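You operate a simulated robot arm through the tools that you are given. There is no shell and no other tool. Be economical: measure what you need, move in short steps, check, and stop when the job is done.

Carry out the task below with a simulated robot arm. There is one attempt and no reset: what you move stays moved.

Task
Lift the branch, open the blue lid, lay it in, shut both lids.
Fine: the harness branch and its clip lids on the cross member.

The check looks at the end state, three seconds after you hand in, the way a careful person would. Anything else that was tipped, shoved, dropped, spilled or broken makes it a failure. Lids that push on must go on centred and level and be pressed home; caps that screw on are set level and turned clockwise until they are tight.

Robot
A 6-joint arm with a two-finger parallel gripper, fixed in place. Base frame: the origin is at the foot of the arm, x ahead of it, y to its left, z up. Readings come in mm, degrees, newtons and seconds.
With the tool pointing down near the work surface it reaches from about 320 to 700 mm from the base axis. Its first joint turns from -166.0 to 166.0 degrees. Payload 4.1 kg.
The tool frame sits at the grasp point between the pads (the TCP): z along the fingers, y along the line on which they close. The tips reach 23 mm beyond it. Largest opening 94 mm; finger width 38, thickness 10; the body of the gripper, 54 by 96 mm, starts 39 mm behind the TCP.
Orientation is told as [roll, pitch, yaw] about the base's x, y, z axes, in that order, counted from this pose: with the fingers straight down and closing along the base's y, the tool's x points along the base's -x, its y along +y and its z along -z.

Tools
- The arm moves only by the tool servo_tool. Its argument "increments" is a list of rows, each a list of 7 numbers: the shift along the base's x, y, z in mm, then the turn, a rotation vector about the base's x, y, z in degrees, then the gripper command, from -1 (shut) to 1 (fully open), values between in proportion. In form: [[x, y, z, wx, wy, wz, grip], ...]. A call has 1 to 10 rows; each row shifts and turns the commanded pose from where the row before left it. A row lasts 0.2 s, in which the tool goes at most 50 mm and 8.6 degrees; a call with a longer step from one row to the next is refused whole, and so is a gripper value outside its range. Where a pose cannot be reached the arm comes as near as it can. A force on the tool above 40 N (or 10 N above the force at the start of the call, whichever is more), or a blocked arm, ends the call early, and 0.2 s more pass. The fingers move at their own pace (about 45 mm/s each) and stop on an object; they squeeze with about 28 N. The grip force told is the motor's: it shows also when the fingers shut on nothing. Time passes only in rows, and 0.2 s behind the last, so rows that do not move let the fingers close. The reply holds the time, the measured pose of the TCP, the force on the tool along the base axes, the opening and the grip force, in the units named above and with some noise.
- Cameras (640 x 400 px; columns grow to the right, rows downward): "scene" is fixed at [221.8, -648.3, 1561.7]; the picture's right is [1.00, -0.05, 0.00], its down [-0.02, -0.35, -0.94] and it looks along [0.04, 0.94, -0.35] (base axes); focal length 338 px, centre (320, 200). "wrist" rides on the gripper at [-39, 0, -44] in the tool frame; the picture's right is [0.00, -1.00, 0.00], its down [0.97, 0.00, -0.24] and it looks along [0.24, 0.00, 0.97] (tool axes); focal length 218 px, centre (320, 200). There is no depth. A picture from a camera that has moved, and an enlarged one, comes with that camera's place and axes in the base frame and with its lens.
- camera(camera): a new picture of that camera. No time passes.
- slide_trunk(by): slides the trunk up (or, below 0, down) by that many mm; the arm rides with it, the base frame stays. It gives what a move gives, with no picture.
- inspect(camera, box): a new picture of the part [left, top, right, bottom] of that camera's present view, enlarged. No time passes.
- sign_off(): hands the job in; it is judged then, once.

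Work in short steps. Places have to be worked out from the pictures, the camera data and where the tool is seen: move nearer, look again, correct. Check each grasp and each placing, and mend what went wrong. You have 120 turns and 84 pictures in all, those below and enlarged ones among them. Open the gripper and draw the arm clear of the work before you hand the job in, unless the task says otherwise; then end with one line.

The tools are called after ">>>" by a JSON object that holds its "fn" and its "kwargs". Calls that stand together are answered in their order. servo_tool: Moves the arm, as the interface text tells. Its arguments: {"type":"object","properties":{"increments":{"type":"array","items":{"type":"array","items":{"type":"number"}}}},"required":["increments"]} The other tools are called the same way: slide_trunk (by) slides the trunk up or down; camera (camera) takes a picture; inspect (camera, box) takes an enlarged picture of a part of a camera's view; sign_off () hands the job in.

At the start:

```text
clock: 0.0
tool_pos: [244.5, 167.8, 1385.5]
tool_rot: [0.0, 0.0, 0.0]
force: [-0.8, 0.5, -0.4]
finger_gap: 94.2
gripper_force: 0.1
trunk travel left (down, up): [-525.0, 65.0]
```

scene: 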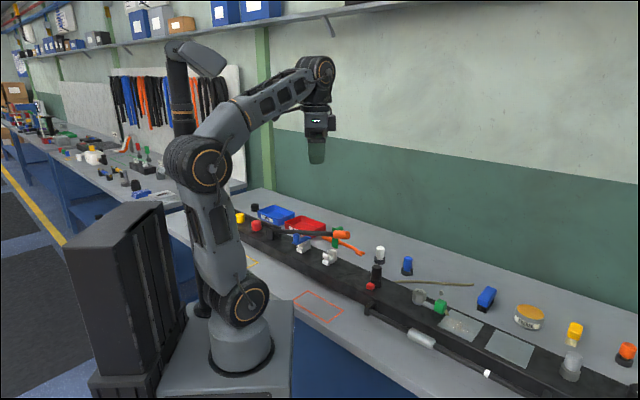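
wrist: 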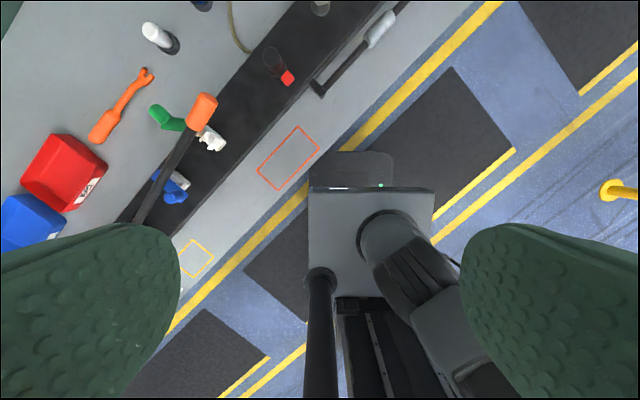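

I'll look closely at the harness area in both views.

>>> {"fn": "inspect", "kwargs": {"camera": "scene", "box": [220, 190, 420, 315]}}

>>> {"fn": "inspect", "kwargs": {"camera": "wrist", "box": [100, 0, 420, 230]}}

>>> {"fn": "inspect", "kwargs": {"camera": "scene", "box": [340, 260, 640, 400]}}

```text
3.20 times, centred on (320, 252) of scene
camera zoom: at [221.8, -648.3, 1561.7], right [1.0, -0.05, 0.0], down [-0.02, -0.35, -0.94], along [0.04, 0.94, -0.35], focal length 1082 px, centre (320, 32)
```

zoom: 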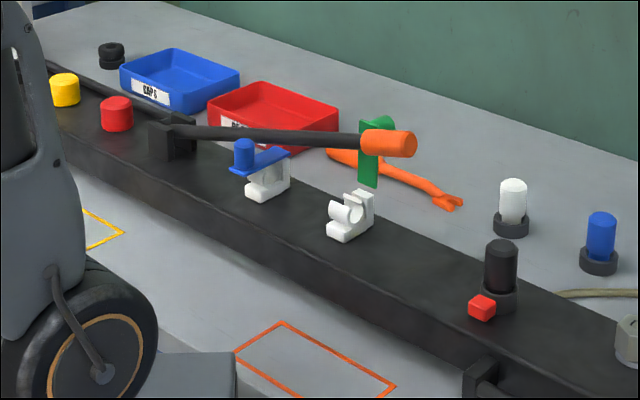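

```text
1.74 times, centred on (260, 115) of wrist
camera zoom: at [284.8, 167.8, 1429.3], right [0.0, -1.0, 0.0], down [-0.97, 0.0, 0.24], along [-0.24, 0.0, -0.97], focal length 380 px, centre (424, 348)
```

zoom: 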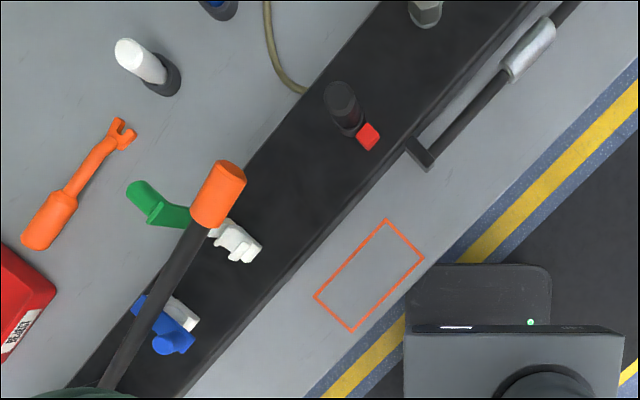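

```text
2.13 times, centred on (490, 330) of scene
camera zoom: at [221.8, -648.3, 1561.7], right [1.0, -0.05, 0.0], down [-0.02, -0.35, -0.94], along [0.04, 0.94, -0.35], focal length 721 px, centre (-43, -77)
```

zoom: 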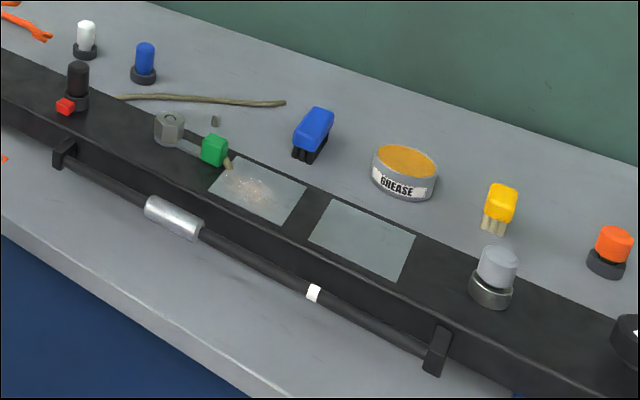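

The branch appears to be a hinged rod, from about (106,567,983) to its orange end near (337,350,1067), above a shut blue-lid clip and an open green-lid clip. I turn the tool to line up with it and get a closer view.

>>> {"fn": "servo_tool", "kwargs": {"increments": [[20, 25, -25, 0, 0, -8.4, 1], [20, 25, -25, 0, 0, -8.4, 1], [20, 25, -25, 0, 0, -8.4, 1], [20, 25, -25, 0, 0, -8.4, 1], [20, 25, -25, 0, 0, -8.4, 1], [15, 25, -25, 0, 0, 0, 1], [0, 0, 0, 0, 0, 0, 1]]}}

>>> {"fn": "camera", "kwargs": {"camera": "wrist"}}

>>> {"fn": "camera", "kwargs": {"camera": "scene"}}

```text
clock: 1.6
tool_pos: [360.5, 320.1, 1236.3]
tool_rot: [0.0, -0.1, -42.0]
force: [-0.7, -0.3, 0.4]
finger_gap: 94.0
gripper_force: 0.1
trunk travel left (down, up): [-525.0, 65.0]
```

```text
78 pictures are left
camera wrist: at [389.3, 293.8, 1279.0], right [-0.67, -0.74, 0.0], down [-0.72, 0.65, 0.24], along [-0.18, 0.16, -0.97], focal length 218 px, centre (320, 200)
```

wrist: 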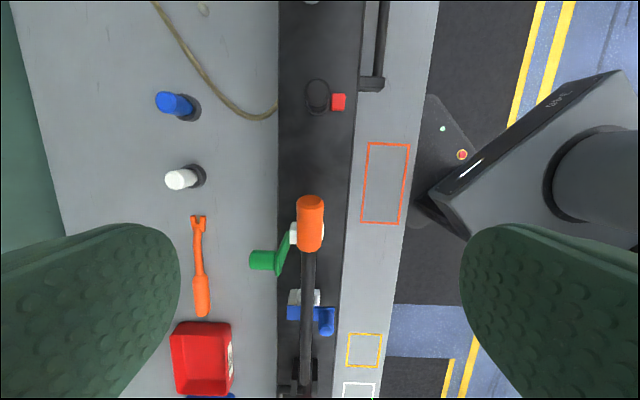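

```text
77 pictures are left
```

scene: 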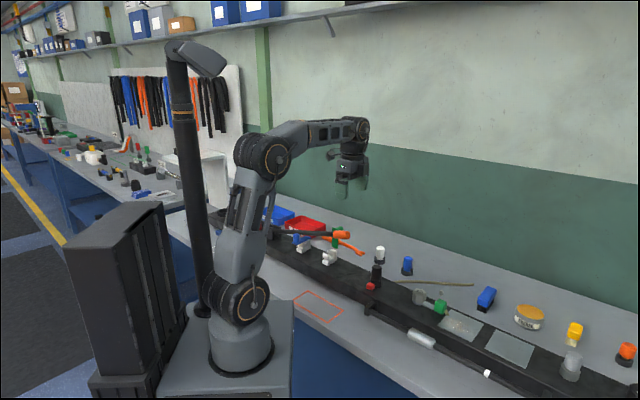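

Aligned well with the cross member. I enlarge the clip region.

>>> {"fn": "inspect", "kwargs": {"camera": "wrist", "box": [230, 180, 390, 400]}}

>>> {"fn": "inspect", "kwargs": {"camera": "scene", "box": [255, 215, 365, 284]}}

```text
1.82 times, centred on (310, 290) of wrist
camera zoom: at [389.3, 293.8, 1279.0], right [-0.67, -0.74, 0.0], down [-0.72, 0.65, 0.24], along [-0.18, 0.16, -0.97], focal length 397 px, centre (338, 36)
```

zoom: 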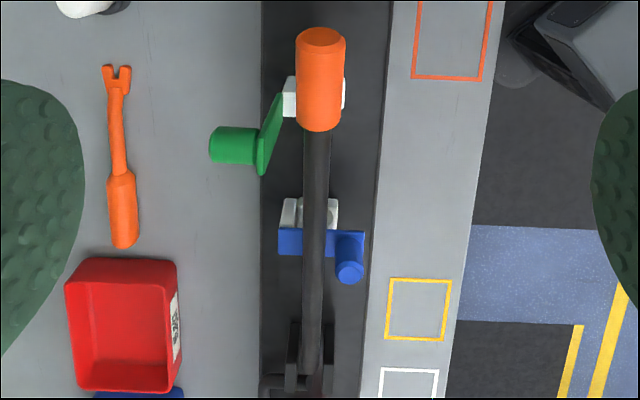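

```text
5.80 times, centred on (310, 250) of scene
camera zoom: at [221.8, -648.3, 1561.7], right [1.0, -0.05, 0.0], down [-0.02, -0.35, -0.94], along [0.04, 0.94, -0.35], focal length 1960 px, centre (378, -87)
```

zoom: 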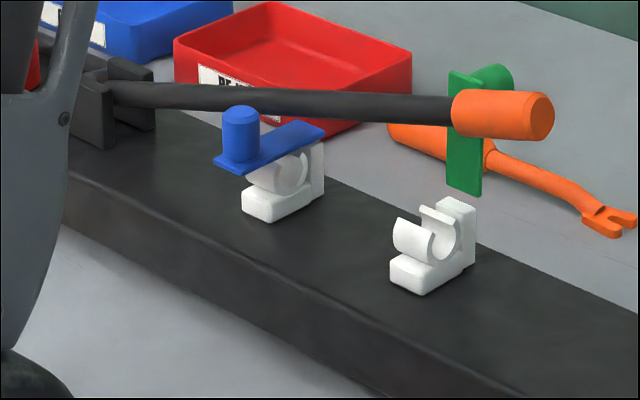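

I place the orange grip's centre near (339,350,1064), with the green knob about 55 mm behind it. I move over the grip and descend partway with the gripper open, then check.

>>> {"fn": "servo_tool", "kwargs": {"increments": [[-11, 15, -40, 0, 0, 0, 1], [-11, 15, -40, 0, 0, 0, 1], [0, 0, -40, 0, 0, 0, 1], [0, 0, 0, 0, 0, 0, 1]]}}

>>> {"fn": "camera", "kwargs": {"camera": "wrist"}}

>>> {"fn": "inspect", "kwargs": {"camera": "scene", "box": [255, 180, 415, 280]}}

```text
clock: 2.6
tool_pos: [338.7, 349.9, 1116.8]
tool_rot: [0.0, 0.0, -42.0]
force: [-0.3, 0.8, 0.3]
finger_gap: 93.9
gripper_force: 0.0
trunk travel left (down, up): [-525.0, 65.0]
```

```text
74 pictures are left
camera wrist: at [367.9, 323.5, 1160.7], right [-0.67, -0.74, 0.0], down [-0.72, 0.65, 0.24], along [-0.18, 0.16, -0.97], focal length 218 px, centre (320, 200)
```

wrist: 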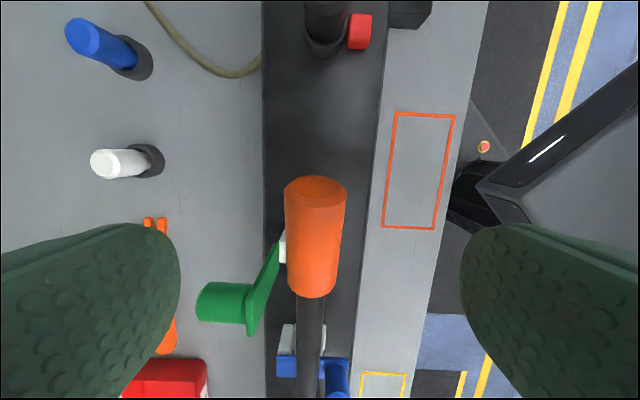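

```text
4.00 times, centred on (335, 230) of scene
camera zoom: at [221.8, -648.3, 1561.7], right [1.0, -0.05, 0.0], down [-0.02, -0.35, -0.94], along [0.04, 0.94, -0.35], focal length 1353 px, centre (260, 80)
```

zoom: 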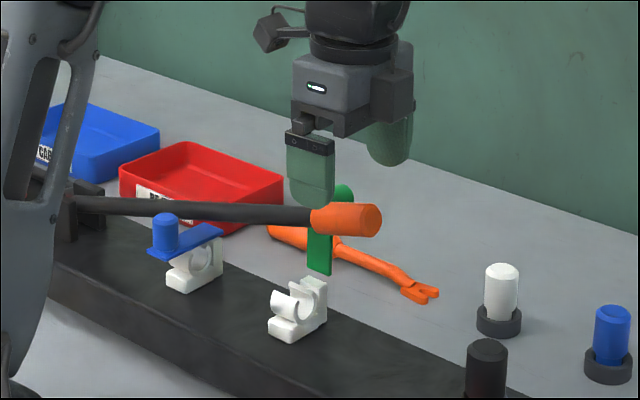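

The grip is centred between the pads and the green knob is clear of the finger. I go down to the handle's height and close.

>>> {"fn": "servo_tool", "kwargs": {"increments": [[0, 0, -26, 0, 0, 0, 0.3], [0, 0, -26, 0, 0, 0, 0.3], [0, 0, 0, 0, 0, 0, -1], [0, 0, 0, 0, 0, 0, -1], [0, 0, 0, 0, 0, 0, -1]]}}

>>> {"fn": "camera", "kwargs": {"camera": "wrist"}}

```text
clock: 3.8
tool_pos: [342.3, 351.8, 1064.6]
tool_rot: [0.1, 0.1, -42.2]
force: [16.7, 21.0, -0.8]
finger_gap: 28.0
gripper_force: 43.7
trunk travel left (down, up): [-525.0, 65.0]
```

```text
72 pictures are left
camera wrist: at [370.4, 324.7, 1107.8], right [-0.67, -0.74, 0.0], down [-0.72, 0.65, 0.24], along [-0.18, 0.17, -0.97], focal length 218 px, centre (320, 200)
```

wrist: 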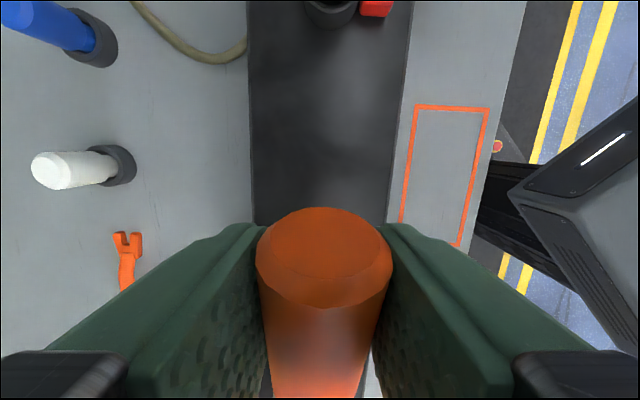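

Gripped at 28 mm, with some sideways load showing my centre was a few mm off along +n. I correct that and lift a little along the hinge arc to feel the resistance.

>>> {"fn": "servo_tool", "kwargs": {"increments": [[2.7, 3, 0, 0, 0, 0, -1], [0, 0, 0, 0, 0, 0, -1], [-3.4, 3.1, 16, 0, 0, 0, -1], [-3.8, 3.4, 16, 0, 0, 0, -1], [0, 0, 0, 0, 0, 0, -1]]}}

```text
clock: 5.0
tool_pos: [335.5, 357.4, 1094.0]
tool_rot: [-0.1, -0.1, -42.1]
force: [5.9, 7.5, -5.6]
finger_gap: 28.3
gripper_force: 45.1
trunk travel left (down, up): [-525.0, 65.0]
```

The branch moves easily. I continue the arc to about 40°.

>>> {"fn": "servo_tool", "kwargs": {"increments": [[-6, 6.5, 20.5, 0, 0, 0, -1], [-6.4, 6.5, 20.5, 0, 0, 0, -1], [-8.5, 7.7, 19.5, 0, 0, 0, -1], [-8.5, 7.7, 19.5, 0, 0, 0, -1], [-10, 9, 17.5, 0, 0, 0, -1], [0, 0, 0, 0, 0, 0, -1]]}}

>>> {"fn": "inspect", "kwargs": {"camera": "scene", "box": [220, 150, 420, 275]}}

```text
clock: 6.4
tool_pos: [297.6, 395.5, 1193.1]
tool_rot: [0.0, 0.0, -42.1]
force: [8.8, 4.2, -1.9]
finger_gap: 28.1
gripper_force: 45.1
trunk travel left (down, up): [-525.0, 65.0]
```

```text
3.20 times, centred on (320, 212) of scene
camera zoom: at [221.8, -648.3, 1561.7], right [1.0, -0.05, 0.0], down [-0.02, -0.35, -0.94], along [0.04, 0.94, -0.35], focal length 1082 px, centre (320, 160)
```

zoom: 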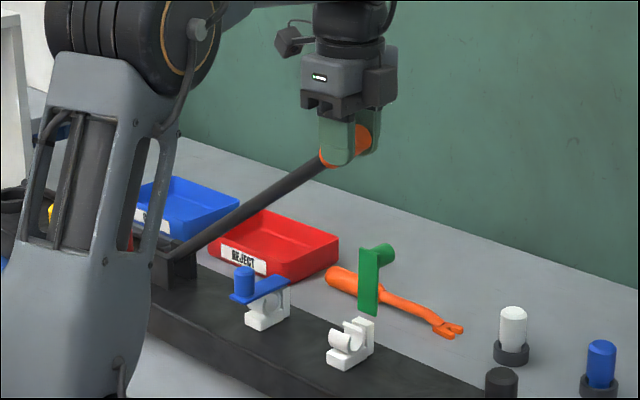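

Held at about 40° the load is small. Before trusting the hinge to hold, I bring it back down to about 22° for a gentle release test.

>>> {"fn": "servo_tool", "kwargs": {"increments": [[10, -9, -17.5, 0, 0, 0, -1], [8.5, -7.7, -19.5, 0, 0, 0, -1], [8.5, -7.7, -19.5, 0, 0, 0, -1], [6.4, -6, -20.5, 0, 0, 0, -1], [0, 0, 0, 0, 0, 0, -1]]}}

>>> {"fn": "servo_tool", "kwargs": {"increments": [[0, 0, 0, 0, 0, 0, -0.2], [0, 0, 0, 0, 0, 0, -0.2], [0, 0, 0, 0, 0, 0, -0.2]]}}

>>> {"fn": "inspect", "kwargs": {"camera": "scene", "box": [220, 150, 420, 275]}}

```text
clock: 7.6
tool_pos: [328.5, 362.6, 1115.7]
tool_rot: [0.0, 0.1, -42.0]
force: [3.9, 3.1, 3.3]
finger_gap: 28.1
gripper_force: 44.9
trunk travel left (down, up): [-525.0, 65.0]
```

```text
clock: 8.4
tool_pos: [328.6, 364.6, 1116.2]
tool_rot: [0.0, 0.0, -42.0]
force: [1.0, -0.3, 0.6]
finger_gap: 37.7
gripper_force: 0.1
trunk travel left (down, up): [-525.0, 65.0]
```

```text
3.20 times, centred on (320, 212) of scene
camera zoom: at [221.8, -648.3, 1561.7], right [1.0, -0.05, 0.0], down [-0.02, -0.35, -0.94], along [0.04, 0.94, -0.35], focal length 1082 px, centre (320, 160)
```

zoom: 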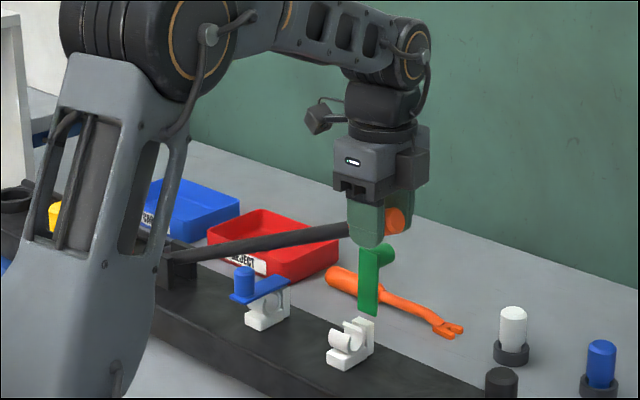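

The branch holds by hinge friction. I regrip and lift it to about 58° to clear the lid's swing.

>>> {"fn": "servo_tool", "kwargs": {"increments": [[0, 0, 0, 0, 0, 0, -1], [0, 0, 0, 0, 0, 0, -1], [-11.4, 10.3, 31.1, 0, 0, 0, -1], [-13.4, 12.1, 28.8, 0, 0, 0, -1], [-15.9, 14.3, 27.4, 0, 0, 0, -1], [-17.5, 15.7, 24.7, 0, 0, 0, -1], [-19.5, 17.6, 22.6, 0, 0, 0, -1], [-20.8, 18.7, 19.5, 0, 0, 0, -1], [0, 0, 0, 0, 0, 0, -1]]}}

>>> {"fn": "camera", "kwargs": {"camera": "scene"}}

```text
clock: 10.4
tool_pos: [235.7, 456.9, 1269.3]
tool_rot: [0.2, 0.0, -42.2]
force: [29.9, 18.1, 7.4]
finger_gap: 27.2
gripper_force: 45.6
trunk travel left (down, up): [-525.0, 65.0]
```

```text
69 pictures are left
```

scene: 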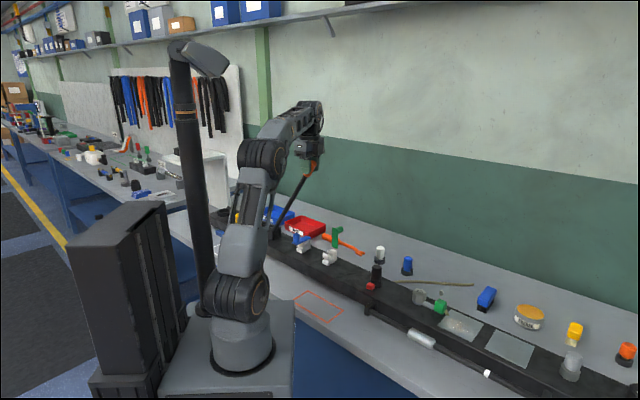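

Raised to about 58°. The side load shows the branch really runs nearer 45° than 42°, so I ease 5 mm along +n and then open slightly.

>>> {"fn": "servo_tool", "kwargs": {"increments": [[2, 2, 0, 0, 0, -1, -1], [1.5, 1.5, 0, 0, 0, -1, -1], [0, 0, 0, 0, 0, 0, -0.1], [0, 0, 0, 0, 0, 0, -0.1], [0, 0, 0, 0, 0, 0, -0.1]]}}

>>> {"fn": "camera", "kwargs": {"camera": "wrist"}}

>>> {"fn": "inspect", "kwargs": {"camera": "scene", "box": [220, 100, 380, 275]}}

```text
clock: 11.6
tool_pos: [234.6, 456.6, 1269.6]
tool_rot: [0.0, -0.1, -44.1]
force: [0.0, 0.4, 0.3]
finger_gap: 42.3
gripper_force: 0.0
trunk travel left (down, up): [-525.0, 65.0]
```

```text
68 pictures are left
camera wrist: at [261.5, 429.4, 1313.6], right [-0.69, -0.72, 0.0], down [-0.7, 0.67, 0.24], along [-0.17, 0.17, -0.97], focal length 218 px, centre (320, 200)
```

wrist: 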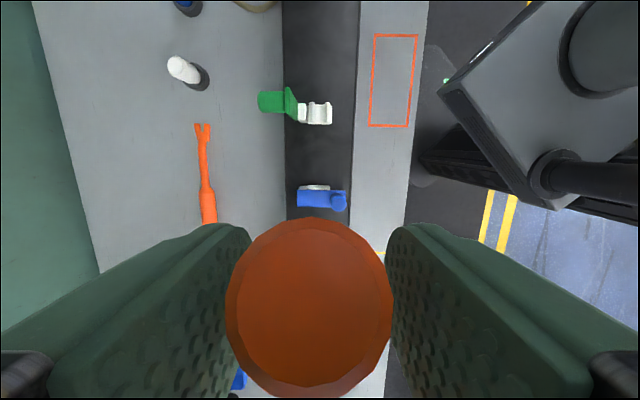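

```text
2.29 times, centred on (300, 188) of scene
camera zoom: at [221.8, -648.3, 1561.7], right [1.0, -0.05, 0.0], down [-0.02, -0.35, -0.94], along [0.04, 0.94, -0.35], focal length 773 px, centre (366, 229)
```

zoom: 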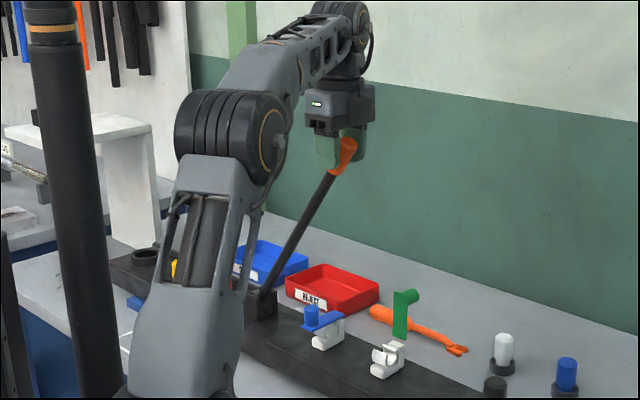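

The branch stays raised by itself. I back the gripper off up and away, then go to the front side while turning the fingers to close along the branch's direction.

>>> {"fn": "servo_tool", "kwargs": {"increments": [[0, 0, 0, 0, 0, 0, 1], [0, 0, 10, 0, 0, 0, 1], [10, -10, 20, 0, 0, 0, 1], [20, -20, 20, 0, 0, 0, 1], [10, -30, 10, 0, 0, 0, 1], [-20, -20, 0, 0, 0, 8.5, 1], [-20, -20, 0, 0, 0, 8.5, 1], [-20, -20, -10, 0, 0, 8.5, 1], [-20, -20, -20, 0, 0, 8.5, 1], [-20, -10, -20, 0, 0, 8.5, 1]]}}

>>> {"fn": "servo_tool", "kwargs": {"increments": [[-5, 0, -10, 0, 0, 8.5, 1], [0, 0, -10, 0, 0, 8.5, 1], [0, 0, -10, 0, 0, 8.5, 1], [0, 0, -10, 0, 0, 8.5, 1], [0, 0, -10, 0, 0, 8.5, 1], [0, 0, -10, 0, 0, 4.5, 1], [0, 0, 0, 0, 0, 0, 1]]}}

>>> {"fn": "camera", "kwargs": {"camera": "scene"}}

```text
clock: 13.8
tool_pos: [173.4, 303.8, 1280.5]
tool_rot: [0.1, 0.0, -1.2]
force: [0.3, 0.2, 0.8]
finger_gap: 93.9
gripper_force: 0.0
trunk travel left (down, up): [-525.0, 65.0]
```

```text
clock: 15.4
tool_pos: [168.3, 306.3, 1220.0]
tool_rot: [0.1, 0.1, 45.5]
force: [0.5, 0.6, 0.5]
finger_gap: 94.2
gripper_force: 0.1
trunk travel left (down, up): [-525.0, 65.0]
```

```text
66 pictures are left
```

scene: 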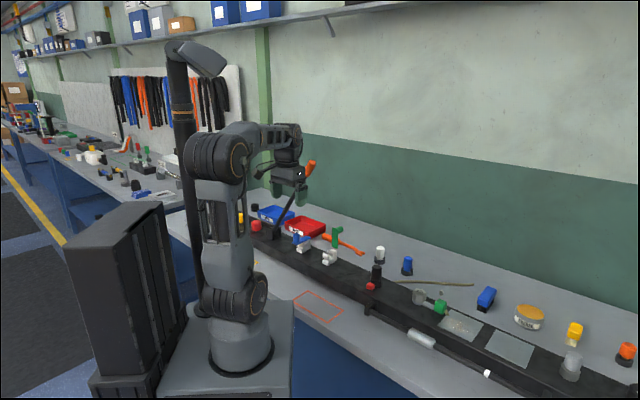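

Now I tilt the tool forward about 55° to look at the blue clip from the front, moving to a standoff about 130 mm from the knob.

>>> {"fn": "servo_tool", "kwargs": {"increments": [[-8, 13, -16, 5.55, -5.55, 0, 1], [-8, 13, -16, 5.55, -5.55, 0, 1], [-8, 13, -16, 5.55, -5.55, 0, 1], [-8, 13, -16, 5.55, -5.55, 0, 1], [-8, 13, -16, 5.55, -5.55, 0, 1], [-8, 13, -16, 5.55, -5.55, 0, 1], [-8, 13, -16, 5.55, -5.55, 0, 1], [0, 0, 0, 0, 0, 0, 1]]}}

>>> {"fn": "camera", "kwargs": {"camera": "wrist"}}

>>> {"fn": "camera", "kwargs": {"camera": "scene"}}

```text
clock: 17.2
tool_pos: [112.8, 398.9, 1108.4]
tool_rot: [-0.9, -55.0, 46.1]
force: [0.4, 0.6, 0.9]
finger_gap: 94.0
gripper_force: 0.0
trunk travel left (down, up): [-525.0, 65.0]
```

```text
65 pictures are left
camera wrist: at [102.4, 388.8, 1164.4], right [0.71, -0.7, 0.01], down [-0.53, -0.54, -0.66], along [0.47, 0.46, -0.75], focal length 218 px, centre (320, 200)
```

wrist: 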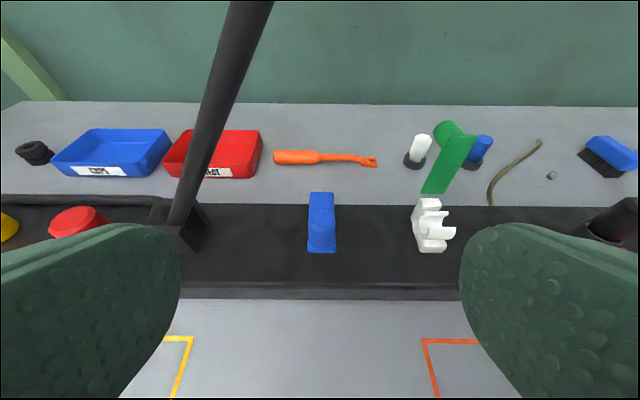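

```text
64 pictures are left
```

scene: 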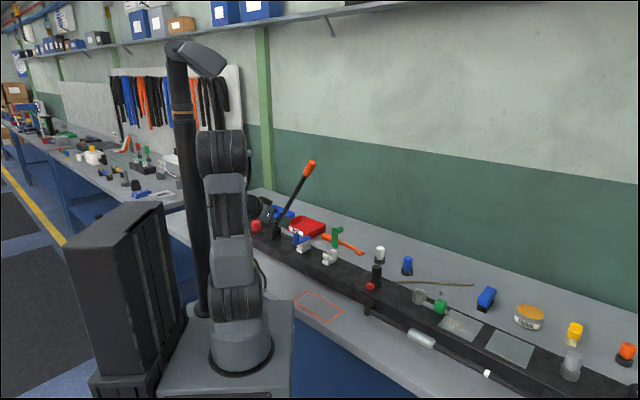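

Excellent frontal view of the clips. I enlarge it.

>>> {"fn": "inspect", "kwargs": {"camera": "wrist", "box": [260, 110, 500, 270]}}

>>> {"fn": "inspect", "kwargs": {"camera": "scene", "box": [260, 210, 360, 272]}}

```text
2.50 times, centred on (380, 190) of wrist
camera zoom: at [102.4, 388.8, 1164.4], right [0.71, -0.7, 0.01], down [-0.53, -0.54, -0.66], along [0.47, 0.46, -0.75], focal length 546 px, centre (170, 225)
```

zoom: 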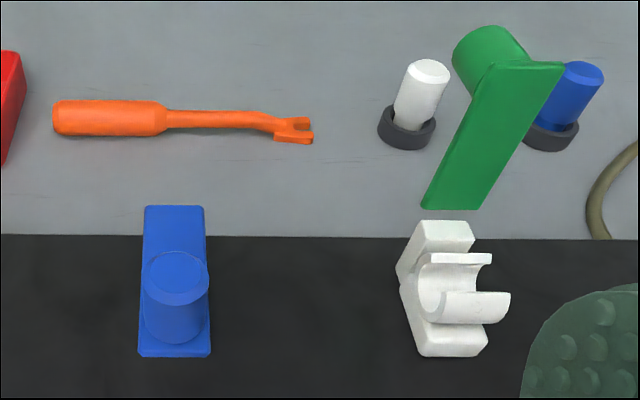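

```text
6.40 times, centred on (310, 241) of scene
camera zoom: at [221.8, -648.3, 1561.7], right [1.0, -0.05, 0.0], down [-0.02, -0.35, -0.94], along [0.04, 0.94, -0.35], focal length 2164 px, centre (384, -62)
```

zoom: 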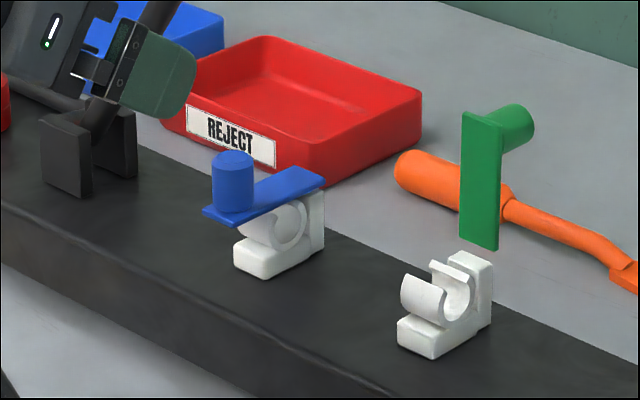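

Triangulated: knob top ≈ (182,462,1014), plate from n≈439 to 511 at z≈990, hinged at the back. I move the open fingers around the knob, at about (181.5,462,1002).

>>> {"fn": "servo_tool", "kwargs": {"increments": [[17, 16, -26.5, 0, 0, 0, 0.4], [17, 16, -26.5, 0, 0, 0, 0.1], [17, 16, -26.5, 0, 0, 0, 0], [0, 0, 0, 0, 0, 0, 0], [0, 0, 0, 0, 0, 0, 0]]}}

>>> {"fn": "camera", "kwargs": {"camera": "wrist"}}

>>> {"fn": "inspect", "kwargs": {"camera": "scene", "box": [260, 210, 360, 272]}}

```text
clock: 18.4
tool_pos: [164.3, 447.3, 1030.7]
tool_rot: [-0.7, -54.9, 45.9]
force: [0.3, 1.0, 0.5]
finger_gap: 47.1
gripper_force: 0.1
trunk travel left (down, up): [-525.0, 65.0]
```

```text
61 pictures are left
camera wrist: at [154.5, 438.0, 1086.3], right [0.71, -0.7, 0.01], down [-0.53, -0.54, -0.66], along [0.47, 0.46, -0.75], focal length 218 px, centre (320, 200)
```

wrist: 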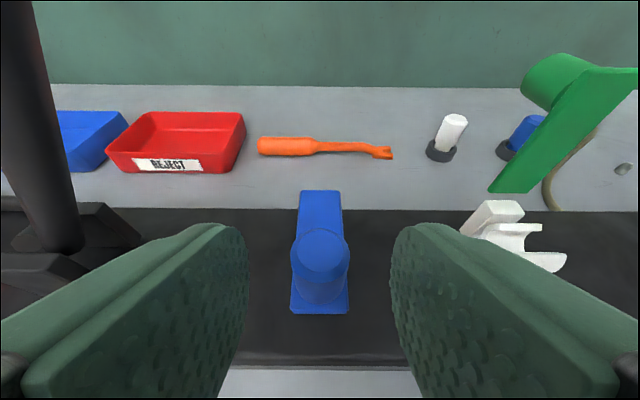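

```text
6.40 times, centred on (310, 241) of scene
camera zoom: at [221.8, -648.3, 1561.7], right [1.0, -0.05, 0.0], down [-0.02, -0.35, -0.94], along [0.04, 0.94, -0.35], focal length 2164 px, centre (384, -62)
```

zoom: 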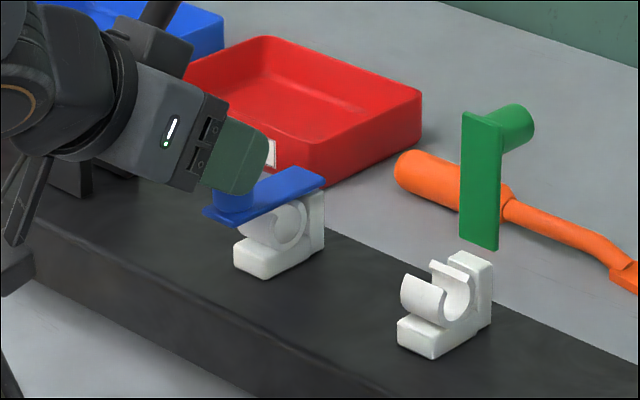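

Knob centred between the pads. I advance the last 27 mm and close.

>>> {"fn": "servo_tool", "kwargs": {"increments": [[8, 7.5, -13, 0, 0, 0, 0], [8, 7.5, -12, 0, 0, 0, 0], [0, 0, 0, 0, 0, 0, -1], [0, 0, 0, 0, 0, 0, -1], [0, 0, 0, 0, 0, 0, -1]]}}

>>> {"fn": "camera", "kwargs": {"camera": "wrist"}}

>>> {"fn": "inspect", "kwargs": {"camera": "scene", "box": [260, 210, 360, 272]}}

```text
clock: 19.6
tool_pos: [178.8, 463.0, 1004.9]
tool_rot: [-0.7, -54.9, 46.1]
force: [-4.1, 5.8, -0.7]
finger_gap: 27.4
gripper_force: 44.6
trunk travel left (down, up): [-525.0, 65.0]
```

```text
59 pictures are left
camera wrist: at [169.2, 452.9, 1060.8], right [0.71, -0.7, 0.01], down [-0.53, -0.54, -0.66], along [0.47, 0.46, -0.75], focal length 218 px, centre (320, 200)
```

wrist: 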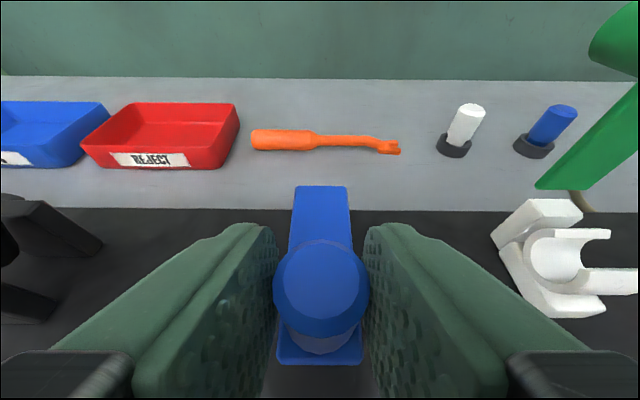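

```text
6.40 times, centred on (310, 241) of scene
camera zoom: at [221.8, -648.3, 1561.7], right [1.0, -0.05, 0.0], down [-0.02, -0.35, -0.94], along [0.04, 0.94, -0.35], focal length 2164 px, centre (384, -62)
```

zoom: 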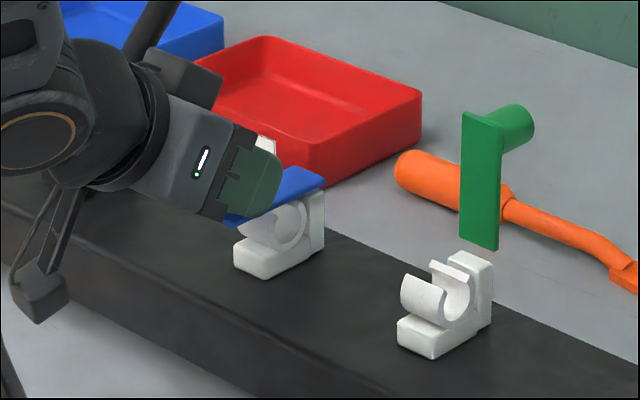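

Gripped at 27 mm (plate edges and knob). I start swinging the lid up about its rear hinge, with small steps.

>>> {"fn": "servo_tool", "kwargs": {"increments": [[1.2, 1.2, 4.8, 0, 0, 0, -1], [1.3, 1.3, 4.7, 0, 0, 0, -1], [1.8, 1.8, 4.4, 0, 0, 0, -1], [1.8, 1.8, 4.4, 0, 0, 0, -1], [0, 0, 0, 0, 0, 0, -1]]}}

>>> {"fn": "inspect", "kwargs": {"camera": "scene", "box": [260, 210, 360, 272]}}

```text
clock: 20.8
tool_pos: [184.0, 466.1, 1021.0]
tool_rot: [-0.8, -54.9, 45.9]
force: [-15.6, -2.5, -11.5]
finger_gap: 22.4
gripper_force: 44.7
trunk travel left (down, up): [-525.0, 65.0]
```

```text
6.40 times, centred on (310, 241) of scene
camera zoom: at [221.8, -648.3, 1561.7], right [1.0, -0.05, 0.0], down [-0.02, -0.35, -0.94], along [0.04, 0.94, -0.35], focal length 2164 px, centre (384, -62)
```

zoom: 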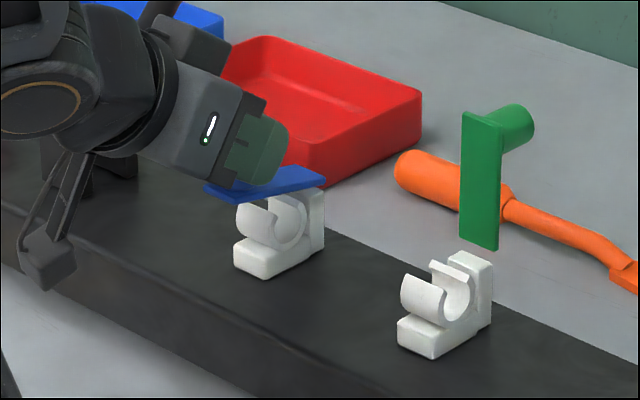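

The lid is off its seat and about 15° open; the pads are now on the knob itself. I continue the arc.

>>> {"fn": "servo_tool", "kwargs": {"increments": [[2.2, 2.2, 4.1, 0, 0, 0, -1], [2.2, 2.2, 4.1, 0, 0, 0, -1], [2.6, 2.6, 3.5, 0, 0, 0, -1], [2.6, 2.6, 3.5, 0, 0, 0, -1], [3, 3, 2.8, 0, 0, 0, -1], [3, 3, 2.8, 0, 0, 0, -1], [0, 0, 0, 0, 0, 0, -1]]}}

>>> {"fn": "inspect", "kwargs": {"camera": "scene", "box": [260, 210, 360, 272]}}

>>> {"fn": "camera", "kwargs": {"camera": "wrist"}}

```text
clock: 22.4
tool_pos: [197.8, 482.3, 1043.1]
tool_rot: [-0.8, -55.1, 46.1]
force: [-13.2, -7.6, -7.4]
finger_gap: 22.0
gripper_force: 45.1
trunk travel left (down, up): [-525.0, 65.0]
```

```text
6.40 times, centred on (310, 241) of scene
camera zoom: at [221.8, -648.3, 1561.7], right [1.0, -0.05, 0.0], down [-0.02, -0.35, -0.94], along [0.04, 0.94, -0.35], focal length 2164 px, centre (384, -62)
```

zoom: 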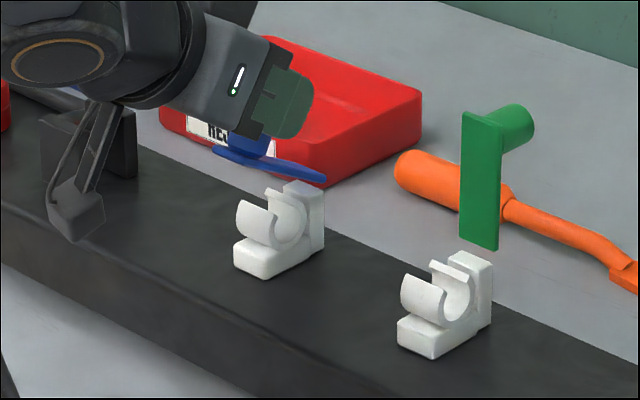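

```text
55 pictures are left
camera wrist: at [188.9, 472.6, 1099.3], right [0.71, -0.7, 0.01], down [-0.53, -0.54, -0.66], along [0.47, 0.46, -0.75], focal length 218 px, centre (320, 200)
```

wrist: 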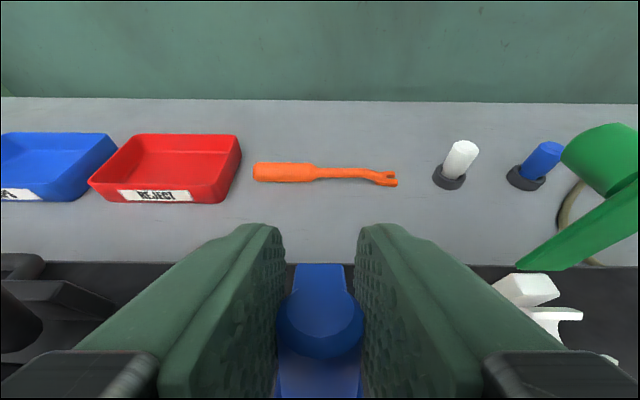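

About 40° open, no trouble. I continue to near 80°.

>>> {"fn": "servo_tool", "kwargs": {"increments": [[3.3, 3.3, 1.5, 0, 0, 0, -1], [3.3, 3.3, 1.2, 0, 0, 0, -1], [3.5, 3.5, 1, 0, 0, 0, -1], [3.5, 3.5, 0.5, 0, 0, 0, -1], [3.5, 3.5, 0, 0, 0, 0, -1], [3.5, 3.5, -0.5, 0, 0, 0, -1], [0, 0, 0, 0, 0, 0, -1]]}}

>>> {"fn": "inspect", "kwargs": {"camera": "scene", "box": [260, 210, 360, 272]}}

>>> {"fn": "camera", "kwargs": {"camera": "wrist"}}

```text
clock: 24.0
tool_pos: [218.9, 502.8, 1049.1]
tool_rot: [-0.8, -55.3, 46.0]
force: [-18.2, -5.5, 19.9]
finger_gap: 22.1
gripper_force: 45.1
trunk travel left (down, up): [-525.0, 65.0]
```

```text
6.40 times, centred on (310, 241) of scene
camera zoom: at [221.8, -648.3, 1561.7], right [1.0, -0.05, 0.0], down [-0.02, -0.35, -0.94], along [0.04, 0.94, -0.35], focal length 2164 px, centre (384, -62)
```

zoom: 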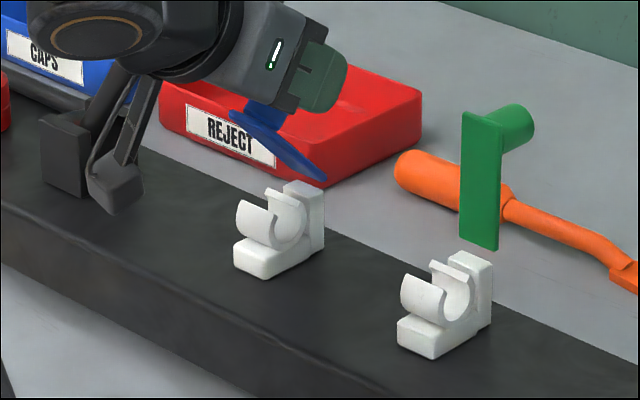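

```text
53 pictures are left
camera wrist: at [208.7, 492.4, 1105.6], right [0.71, -0.7, 0.01], down [-0.52, -0.54, -0.66], along [0.47, 0.47, -0.75], focal length 218 px, centre (320, 200)
```

wrist: 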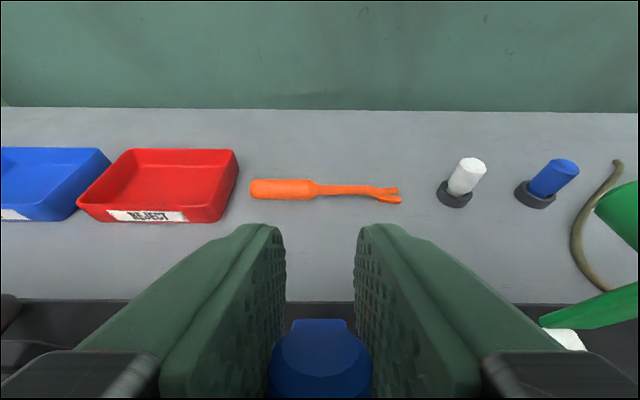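

About 55–60° open, and the palm is now close to the plate's free end. I loosen the grip to see whether the lid stays up by itself.

>>> {"fn": "servo_tool", "kwargs": {"increments": [[0, 0, 2, 0, 0, 0, -0.3], [0, 0, 2, 0, 0, 0, -0.3], [0, 0, 0, 0, 0, 0, -0.1], [0, 0, 0, 0, 0, 0, -0.1]]}}

>>> {"fn": "inspect", "kwargs": {"camera": "scene", "box": [240, 170, 370, 272]}}

```text
clock: 25.0
tool_pos: [221.7, 504.2, 1051.2]
tool_rot: [-0.8, -54.9, 45.8]
force: [-0.6, -0.5, 0.1]
finger_gap: 42.6
gripper_force: 0.0
trunk travel left (down, up): [-525.0, 65.0]
```

```text
3.92 times, centred on (305, 221) of scene
camera zoom: at [221.8, -648.3, 1561.7], right [1.0, -0.05, 0.0], down [-0.02, -0.35, -0.94], along [0.04, 0.94, -0.35], focal length 1326 px, centre (379, 118)
```

zoom: 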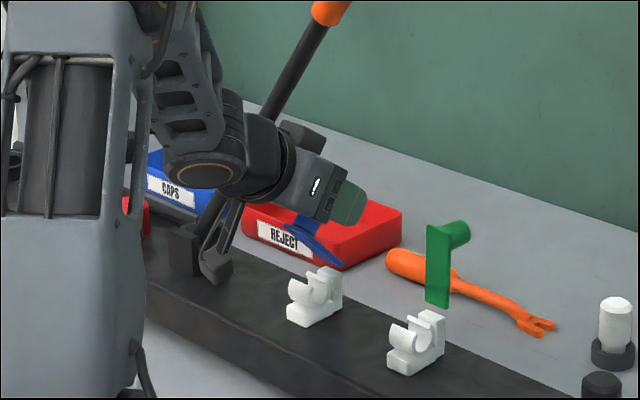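

Force dropped to zero and the lid holds its angle. I back out along the tool axis with the fingers open.

>>> {"fn": "servo_tool", "kwargs": {"increments": [[-7, -7, 7, 0, 0, 0, 0.2], [-12, -12, 12, 0, 0, 0, 0.2], [-12, -12, 12, 0, 0, 0, 0.2], [-12, -12, 10, 0, 0, 0, 0.2], [0, 0, 0, 0, 0, 0, -1]]}}

>>> {"fn": "camera", "kwargs": {"camera": "wrist"}}

>>> {"fn": "inspect", "kwargs": {"camera": "scene", "box": [240, 170, 370, 272]}}

```text
clock: 26.2
tool_pos: [178.1, 459.5, 1092.0]
tool_rot: [-0.9, -54.8, 46.0]
force: [0.7, -0.3, 0.0]
finger_gap: 21.3
gripper_force: 0.0
trunk travel left (down, up): [-525.0, 65.0]
```

```text
51 pictures are left
camera wrist: at [168.5, 450.2, 1147.8], right [0.71, -0.7, 0.01], down [-0.53, -0.54, -0.66], along [0.47, 0.46, -0.75], focal length 218 px, centre (320, 200)
```

wrist: 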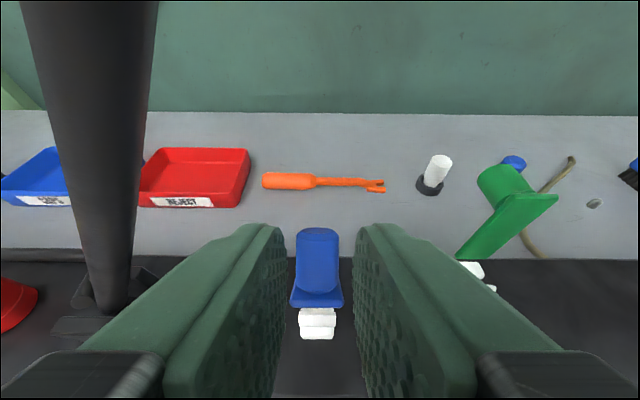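

```text
3.92 times, centred on (305, 221) of scene
camera zoom: at [221.8, -648.3, 1561.7], right [1.0, -0.05, 0.0], down [-0.02, -0.35, -0.94], along [0.04, 0.94, -0.35], focal length 1326 px, centre (379, 118)
```

zoom: 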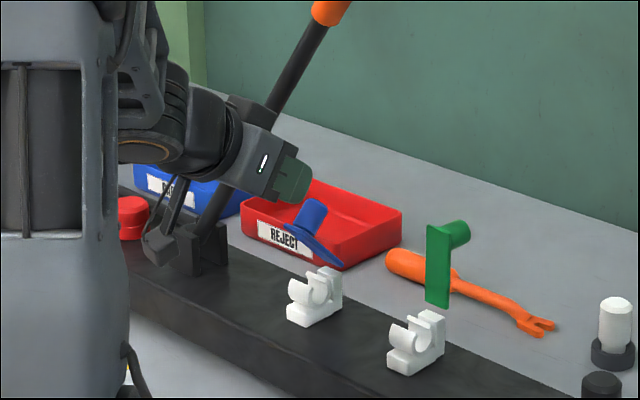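

The lid rests at about 48°, the fingers are closed. I retreat, drop below the plate's free end, and get ready to push its underside back with the fingertips.

>>> {"fn": "servo_tool", "kwargs": {"increments": [[-14, -14, 0, 0, 0, 0, -1], [-14, -14, 0, 0, 0, 0, -1], [0, 0, -27, 0, 0, 0, -1], [0, 0, -27, 0, 0, 0, -1], [0, 0, -26, 0, 0, 0, -1], [8, 8, 0, 0, 0, 0, -1], [12, 12, 0, 0, 0, 0, -1], [0, 0, 0, 0, 0, 0, -1]]}}

>>> {"fn": "camera", "kwargs": {"camera": "wrist"}}

>>> {"fn": "inspect", "kwargs": {"camera": "scene", "box": [250, 200, 360, 272]}}

```text
clock: 28.0
tool_pos: [170.0, 453.5, 1012.2]
tool_rot: [-0.7, -54.9, 46.0]
force: [-0.5, -0.1, 1.3]
finger_gap: 0.0
gripper_force: 27.6
trunk travel left (down, up): [-525.0, 65.0]
```

```text
49 pictures are left
camera wrist: at [160.4, 443.6, 1068.3], right [0.71, -0.7, 0.01], down [-0.53, -0.54, -0.66], along [0.47, 0.46, -0.75], focal length 218 px, centre (320, 200)
```

wrist: 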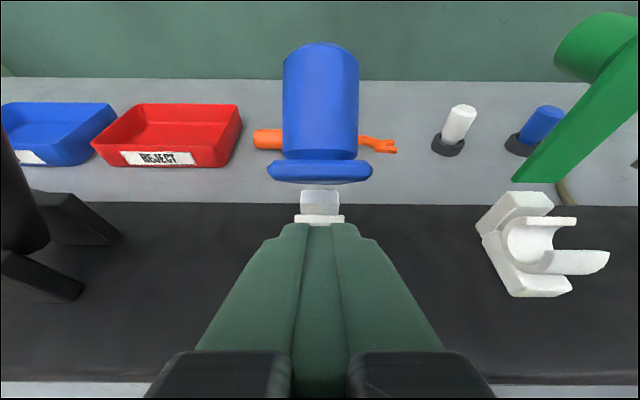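

```text
5.56 times, centred on (305, 236) of scene
camera zoom: at [221.8, -648.3, 1561.7], right [1.0, -0.05, 0.0], down [-0.02, -0.35, -0.94], along [0.04, 0.94, -0.35], focal length 1879 px, centre (403, 0)
```

zoom: 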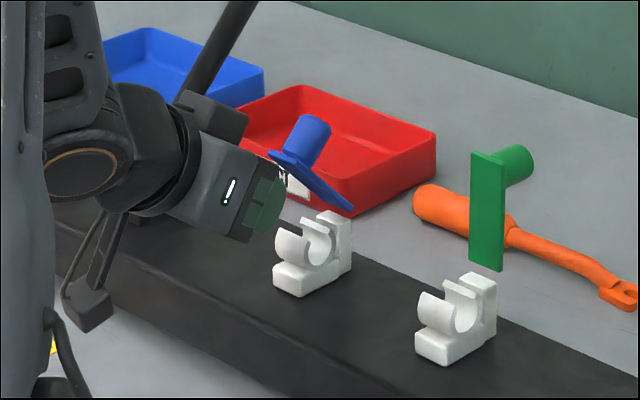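

Fingertips are under the plate's free edge. I push up and back to swing it open.

>>> {"fn": "servo_tool", "kwargs": {"increments": [[4, 4, 5, 0, 0, 0, -1], [4, 4, 5, 0, 0, 0, -1], [4, 4, 5, 0, 0, 0, -1], [4, 4, 5, 0, 0, 0, -1], [4, 4, 4, 0, 0, 0, -1], [3, 3, 3, 0, 0, 0, -1], [3, 3, 2, 0, 0, 0, -1], [0, 0, 0, 0, 0, 0, -1]]}}

>>> {"fn": "inspect", "kwargs": {"camera": "scene", "box": [250, 200, 360, 272]}}

>>> {"fn": "camera", "kwargs": {"camera": "wrist"}}

```text
clock: 29.8
tool_pos: [196.7, 478.2, 1040.5]
tool_rot: [-0.7, -54.8, 45.9]
force: [-0.2, -0.7, 0.3]
finger_gap: 0.1
gripper_force: 28.1
trunk travel left (down, up): [-525.0, 65.0]
```

```text
5.56 times, centred on (305, 236) of scene
camera zoom: at [221.8, -648.3, 1561.7], right [1.0, -0.05, 0.0], down [-0.02, -0.35, -0.94], along [0.04, 0.94, -0.35], focal length 1879 px, centre (403, 0)
```

zoom: 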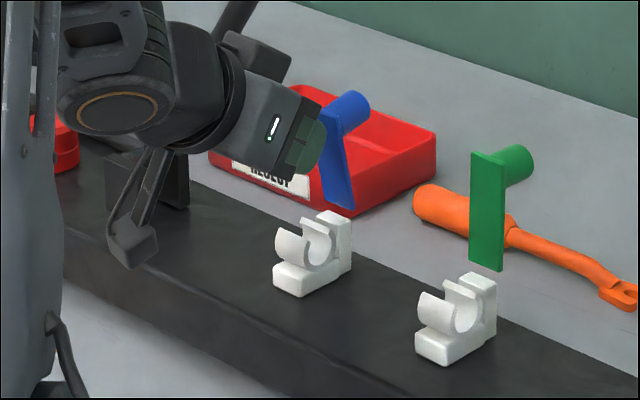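

```text
46 pictures are left
camera wrist: at [187.2, 468.5, 1097.9], right [0.71, -0.7, 0.01], down [-0.53, -0.54, -0.66], along [0.47, 0.46, -0.75], focal length 218 px, centre (320, 200)
```

wrist: 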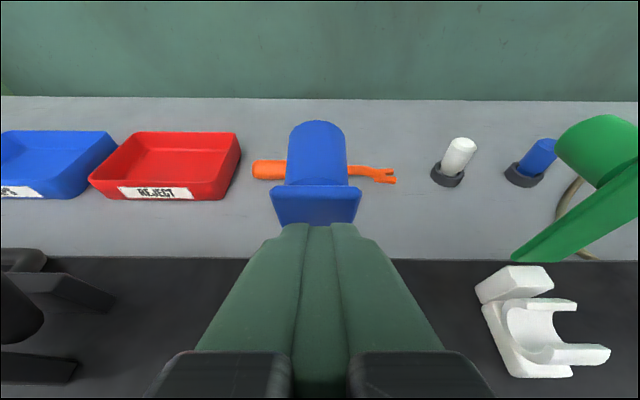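

About 78° open. A bit more push to bring it upright like the green one.

>>> {"fn": "servo_tool", "kwargs": {"increments": [[3, 3, 1, 0, 0, 0, -1], [3, 3, 1, 0, 0, 0, -1], [3, 3, 1, 0, 0, 0, -1], [2, 2, 0, 0, 0, 0, -1], [0, 0, 0, 0, 0, 0, -1]]}}

>>> {"fn": "inspect", "kwargs": {"camera": "scene", "box": [250, 200, 360, 272]}}

```text
clock: 31.0
tool_pos: [207.6, 489.8, 1044.5]
tool_rot: [-0.7, -54.9, 46.0]
force: [0.3, -0.3, -0.1]
finger_gap: 0.0
gripper_force: 28.0
trunk travel left (down, up): [-525.0, 65.0]
```

```text
5.56 times, centred on (305, 236) of scene
camera zoom: at [221.8, -648.3, 1561.7], right [1.0, -0.05, 0.0], down [-0.02, -0.35, -0.94], along [0.04, 0.94, -0.35], focal length 1879 px, centre (403, 0)
```

zoom: 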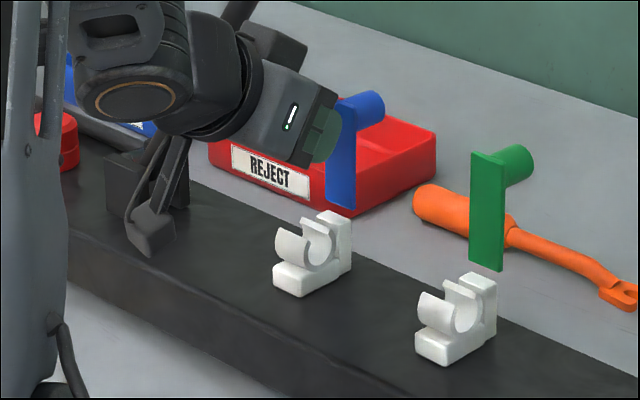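

The blue lid is now upright like the green one. I withdraw to the front, raise up, and untilt.

>>> {"fn": "servo_tool", "kwargs": {"increments": [[-15, -15, 3, 0, 0, 0, -1], [-25, -25, 10, 0, 0, 0, -1], [-25, -25, 20, 0, 0, 0, -1], [-10, -20, 30, -5.55, 5.55, 0, -1], [0, -20, 30, -5.55, 5.55, 0, 0], [10, -20, 30, -5.55, 5.55, 0, 0.3], [10, -20, 30, -5.55, 5.55, 0, 0.3], [10, -15, 30, -5.55, 5.55, 0, 0.3], [10, 0, 30, -5.55, 5.55, 0, 0.3], [10, 0, 30, -5.55, 5.55, 0, 0.3]]}}

>>> {"fn": "servo_tool", "kwargs": {"increments": [[10, 0, 10, 0, 0, -8.5, 0.3], [10, 0, 10, 0, 0, -8.5, 0.3], [10, 0, 10, 0, 0, -8.5, 0.3], [10, 0, 10, 0, 0, -8.5, 0.3], [10, 0, 10, 0, 0, -8.5, 0.3], [10, 0, 0, 0, 0, -8.5, 0.3], [10, 0, 0, 0, 0, -8.5, 0.3], [10, 0, 0, 0, 0, -8.5, 0.3], [10, 0, 0, 0, 0, -8.5, 0.3], [10, 0, 0, 0, 0, -8.5, 0.3]]}}

>>> {"fn": "camera", "kwargs": {"camera": "scene"}}

```text
clock: 33.2
tool_pos: [182.9, 329.2, 1286.8]
tool_rot: [0.0, 0.1, 45.6]
force: [-0.3, -0.3, 0.4]
finger_gap: 61.0
gripper_force: 0.0
trunk travel left (down, up): [-525.0, 65.0]
```

```text
clock: 35.4
tool_pos: [281.8, 327.9, 1335.6]
tool_rot: [0.0, 0.0, -39.7]
force: [0.4, -0.3, -0.4]
finger_gap: 61.1
gripper_force: 0.2
trunk travel left (down, up): [-525.0, 65.0]
```

```text
44 pictures are left
```

scene: 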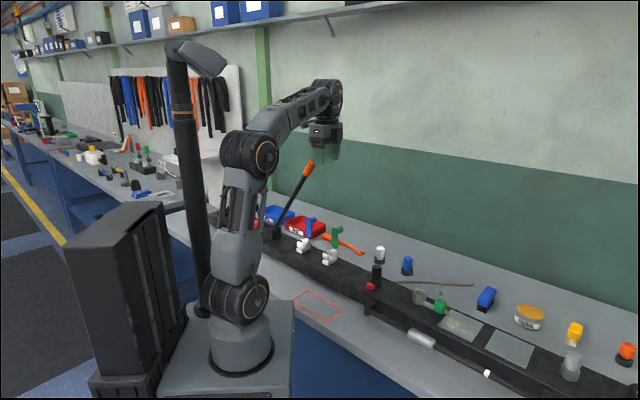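

Now back over the handle, aligned at -44.5° yaw; stop short for a look.

>>> {"fn": "servo_tool", "kwargs": {"increments": [[-5, 33, 0, 0, 0, -2.4, 0.3], [-5, 34, 0, 0, 0, -2.4, 0.3], [-6, 34, 0, 0, 0, 0, 0.3], [0, 0, 0, 0, 0, 0, 0.3]]}}

>>> {"fn": "camera", "kwargs": {"camera": "wrist"}}

```text
clock: 36.4
tool_pos: [266.4, 431.2, 1337.5]
tool_rot: [0.1, 0.0, -44.3]
force: [-0.5, -0.2, -0.3]
finger_gap: 61.5
gripper_force: 0.0
trunk travel left (down, up): [-525.0, 65.0]
```

```text
43 pictures are left
camera wrist: at [295.5, 403.4, 1381.0], right [-0.7, -0.72, 0.0], down [-0.69, 0.68, 0.24], along [-0.17, 0.17, -0.97], focal length 218 px, centre (320, 200)
```

wrist: 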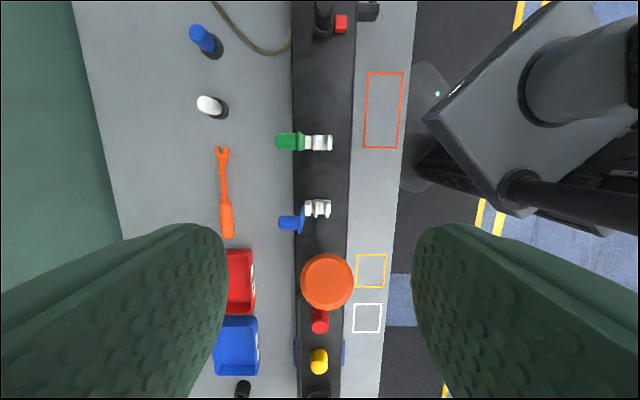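

Handle is nearly centred. I descend along it and grip.

>>> {"fn": "servo_tool", "kwargs": {"increments": [[-8, 6.5, -17, 0, 0, 0, 0.3], [-8, 6.5, -17, 0, 0, 0, 0.3], [-7, 7, -17, 0, 0, 0, 0.3], [-7, 7, -16, 0, 0, 0, 0.3], [0, 0, 0, 0, 0, 0, 0], [0, 0, 0, 0, 0, 0, -1], [0, 0, 0, 0, 0, 0, -1], [0, 0, 0, 0, 0, 0, -1]]}}

>>> {"fn": "camera", "kwargs": {"camera": "wrist"}}

```text
clock: 38.2
tool_pos: [235.3, 456.1, 1270.4]
tool_rot: [0.0, 0.0, -44.3]
force: [-2.2, -1.1, -3.1]
finger_gap: 26.6
gripper_force: 45.0
trunk travel left (down, up): [-525.0, 65.0]
```

```text
42 pictures are left
camera wrist: at [263.8, 429.4, 1313.0], right [-0.7, -0.71, 0.0], down [-0.69, 0.68, 0.24], along [-0.17, 0.17, -0.97], focal length 218 px, centre (320, 200)
```

wrist: 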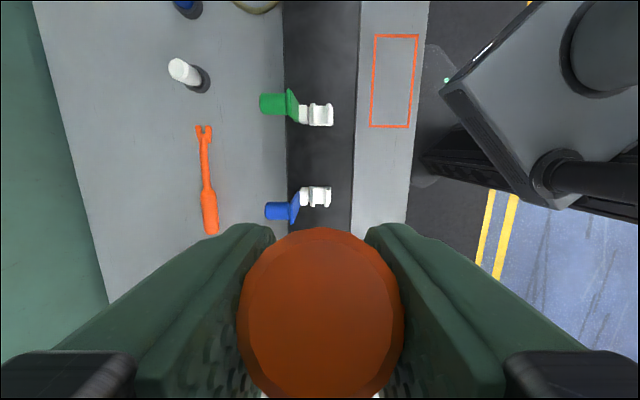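

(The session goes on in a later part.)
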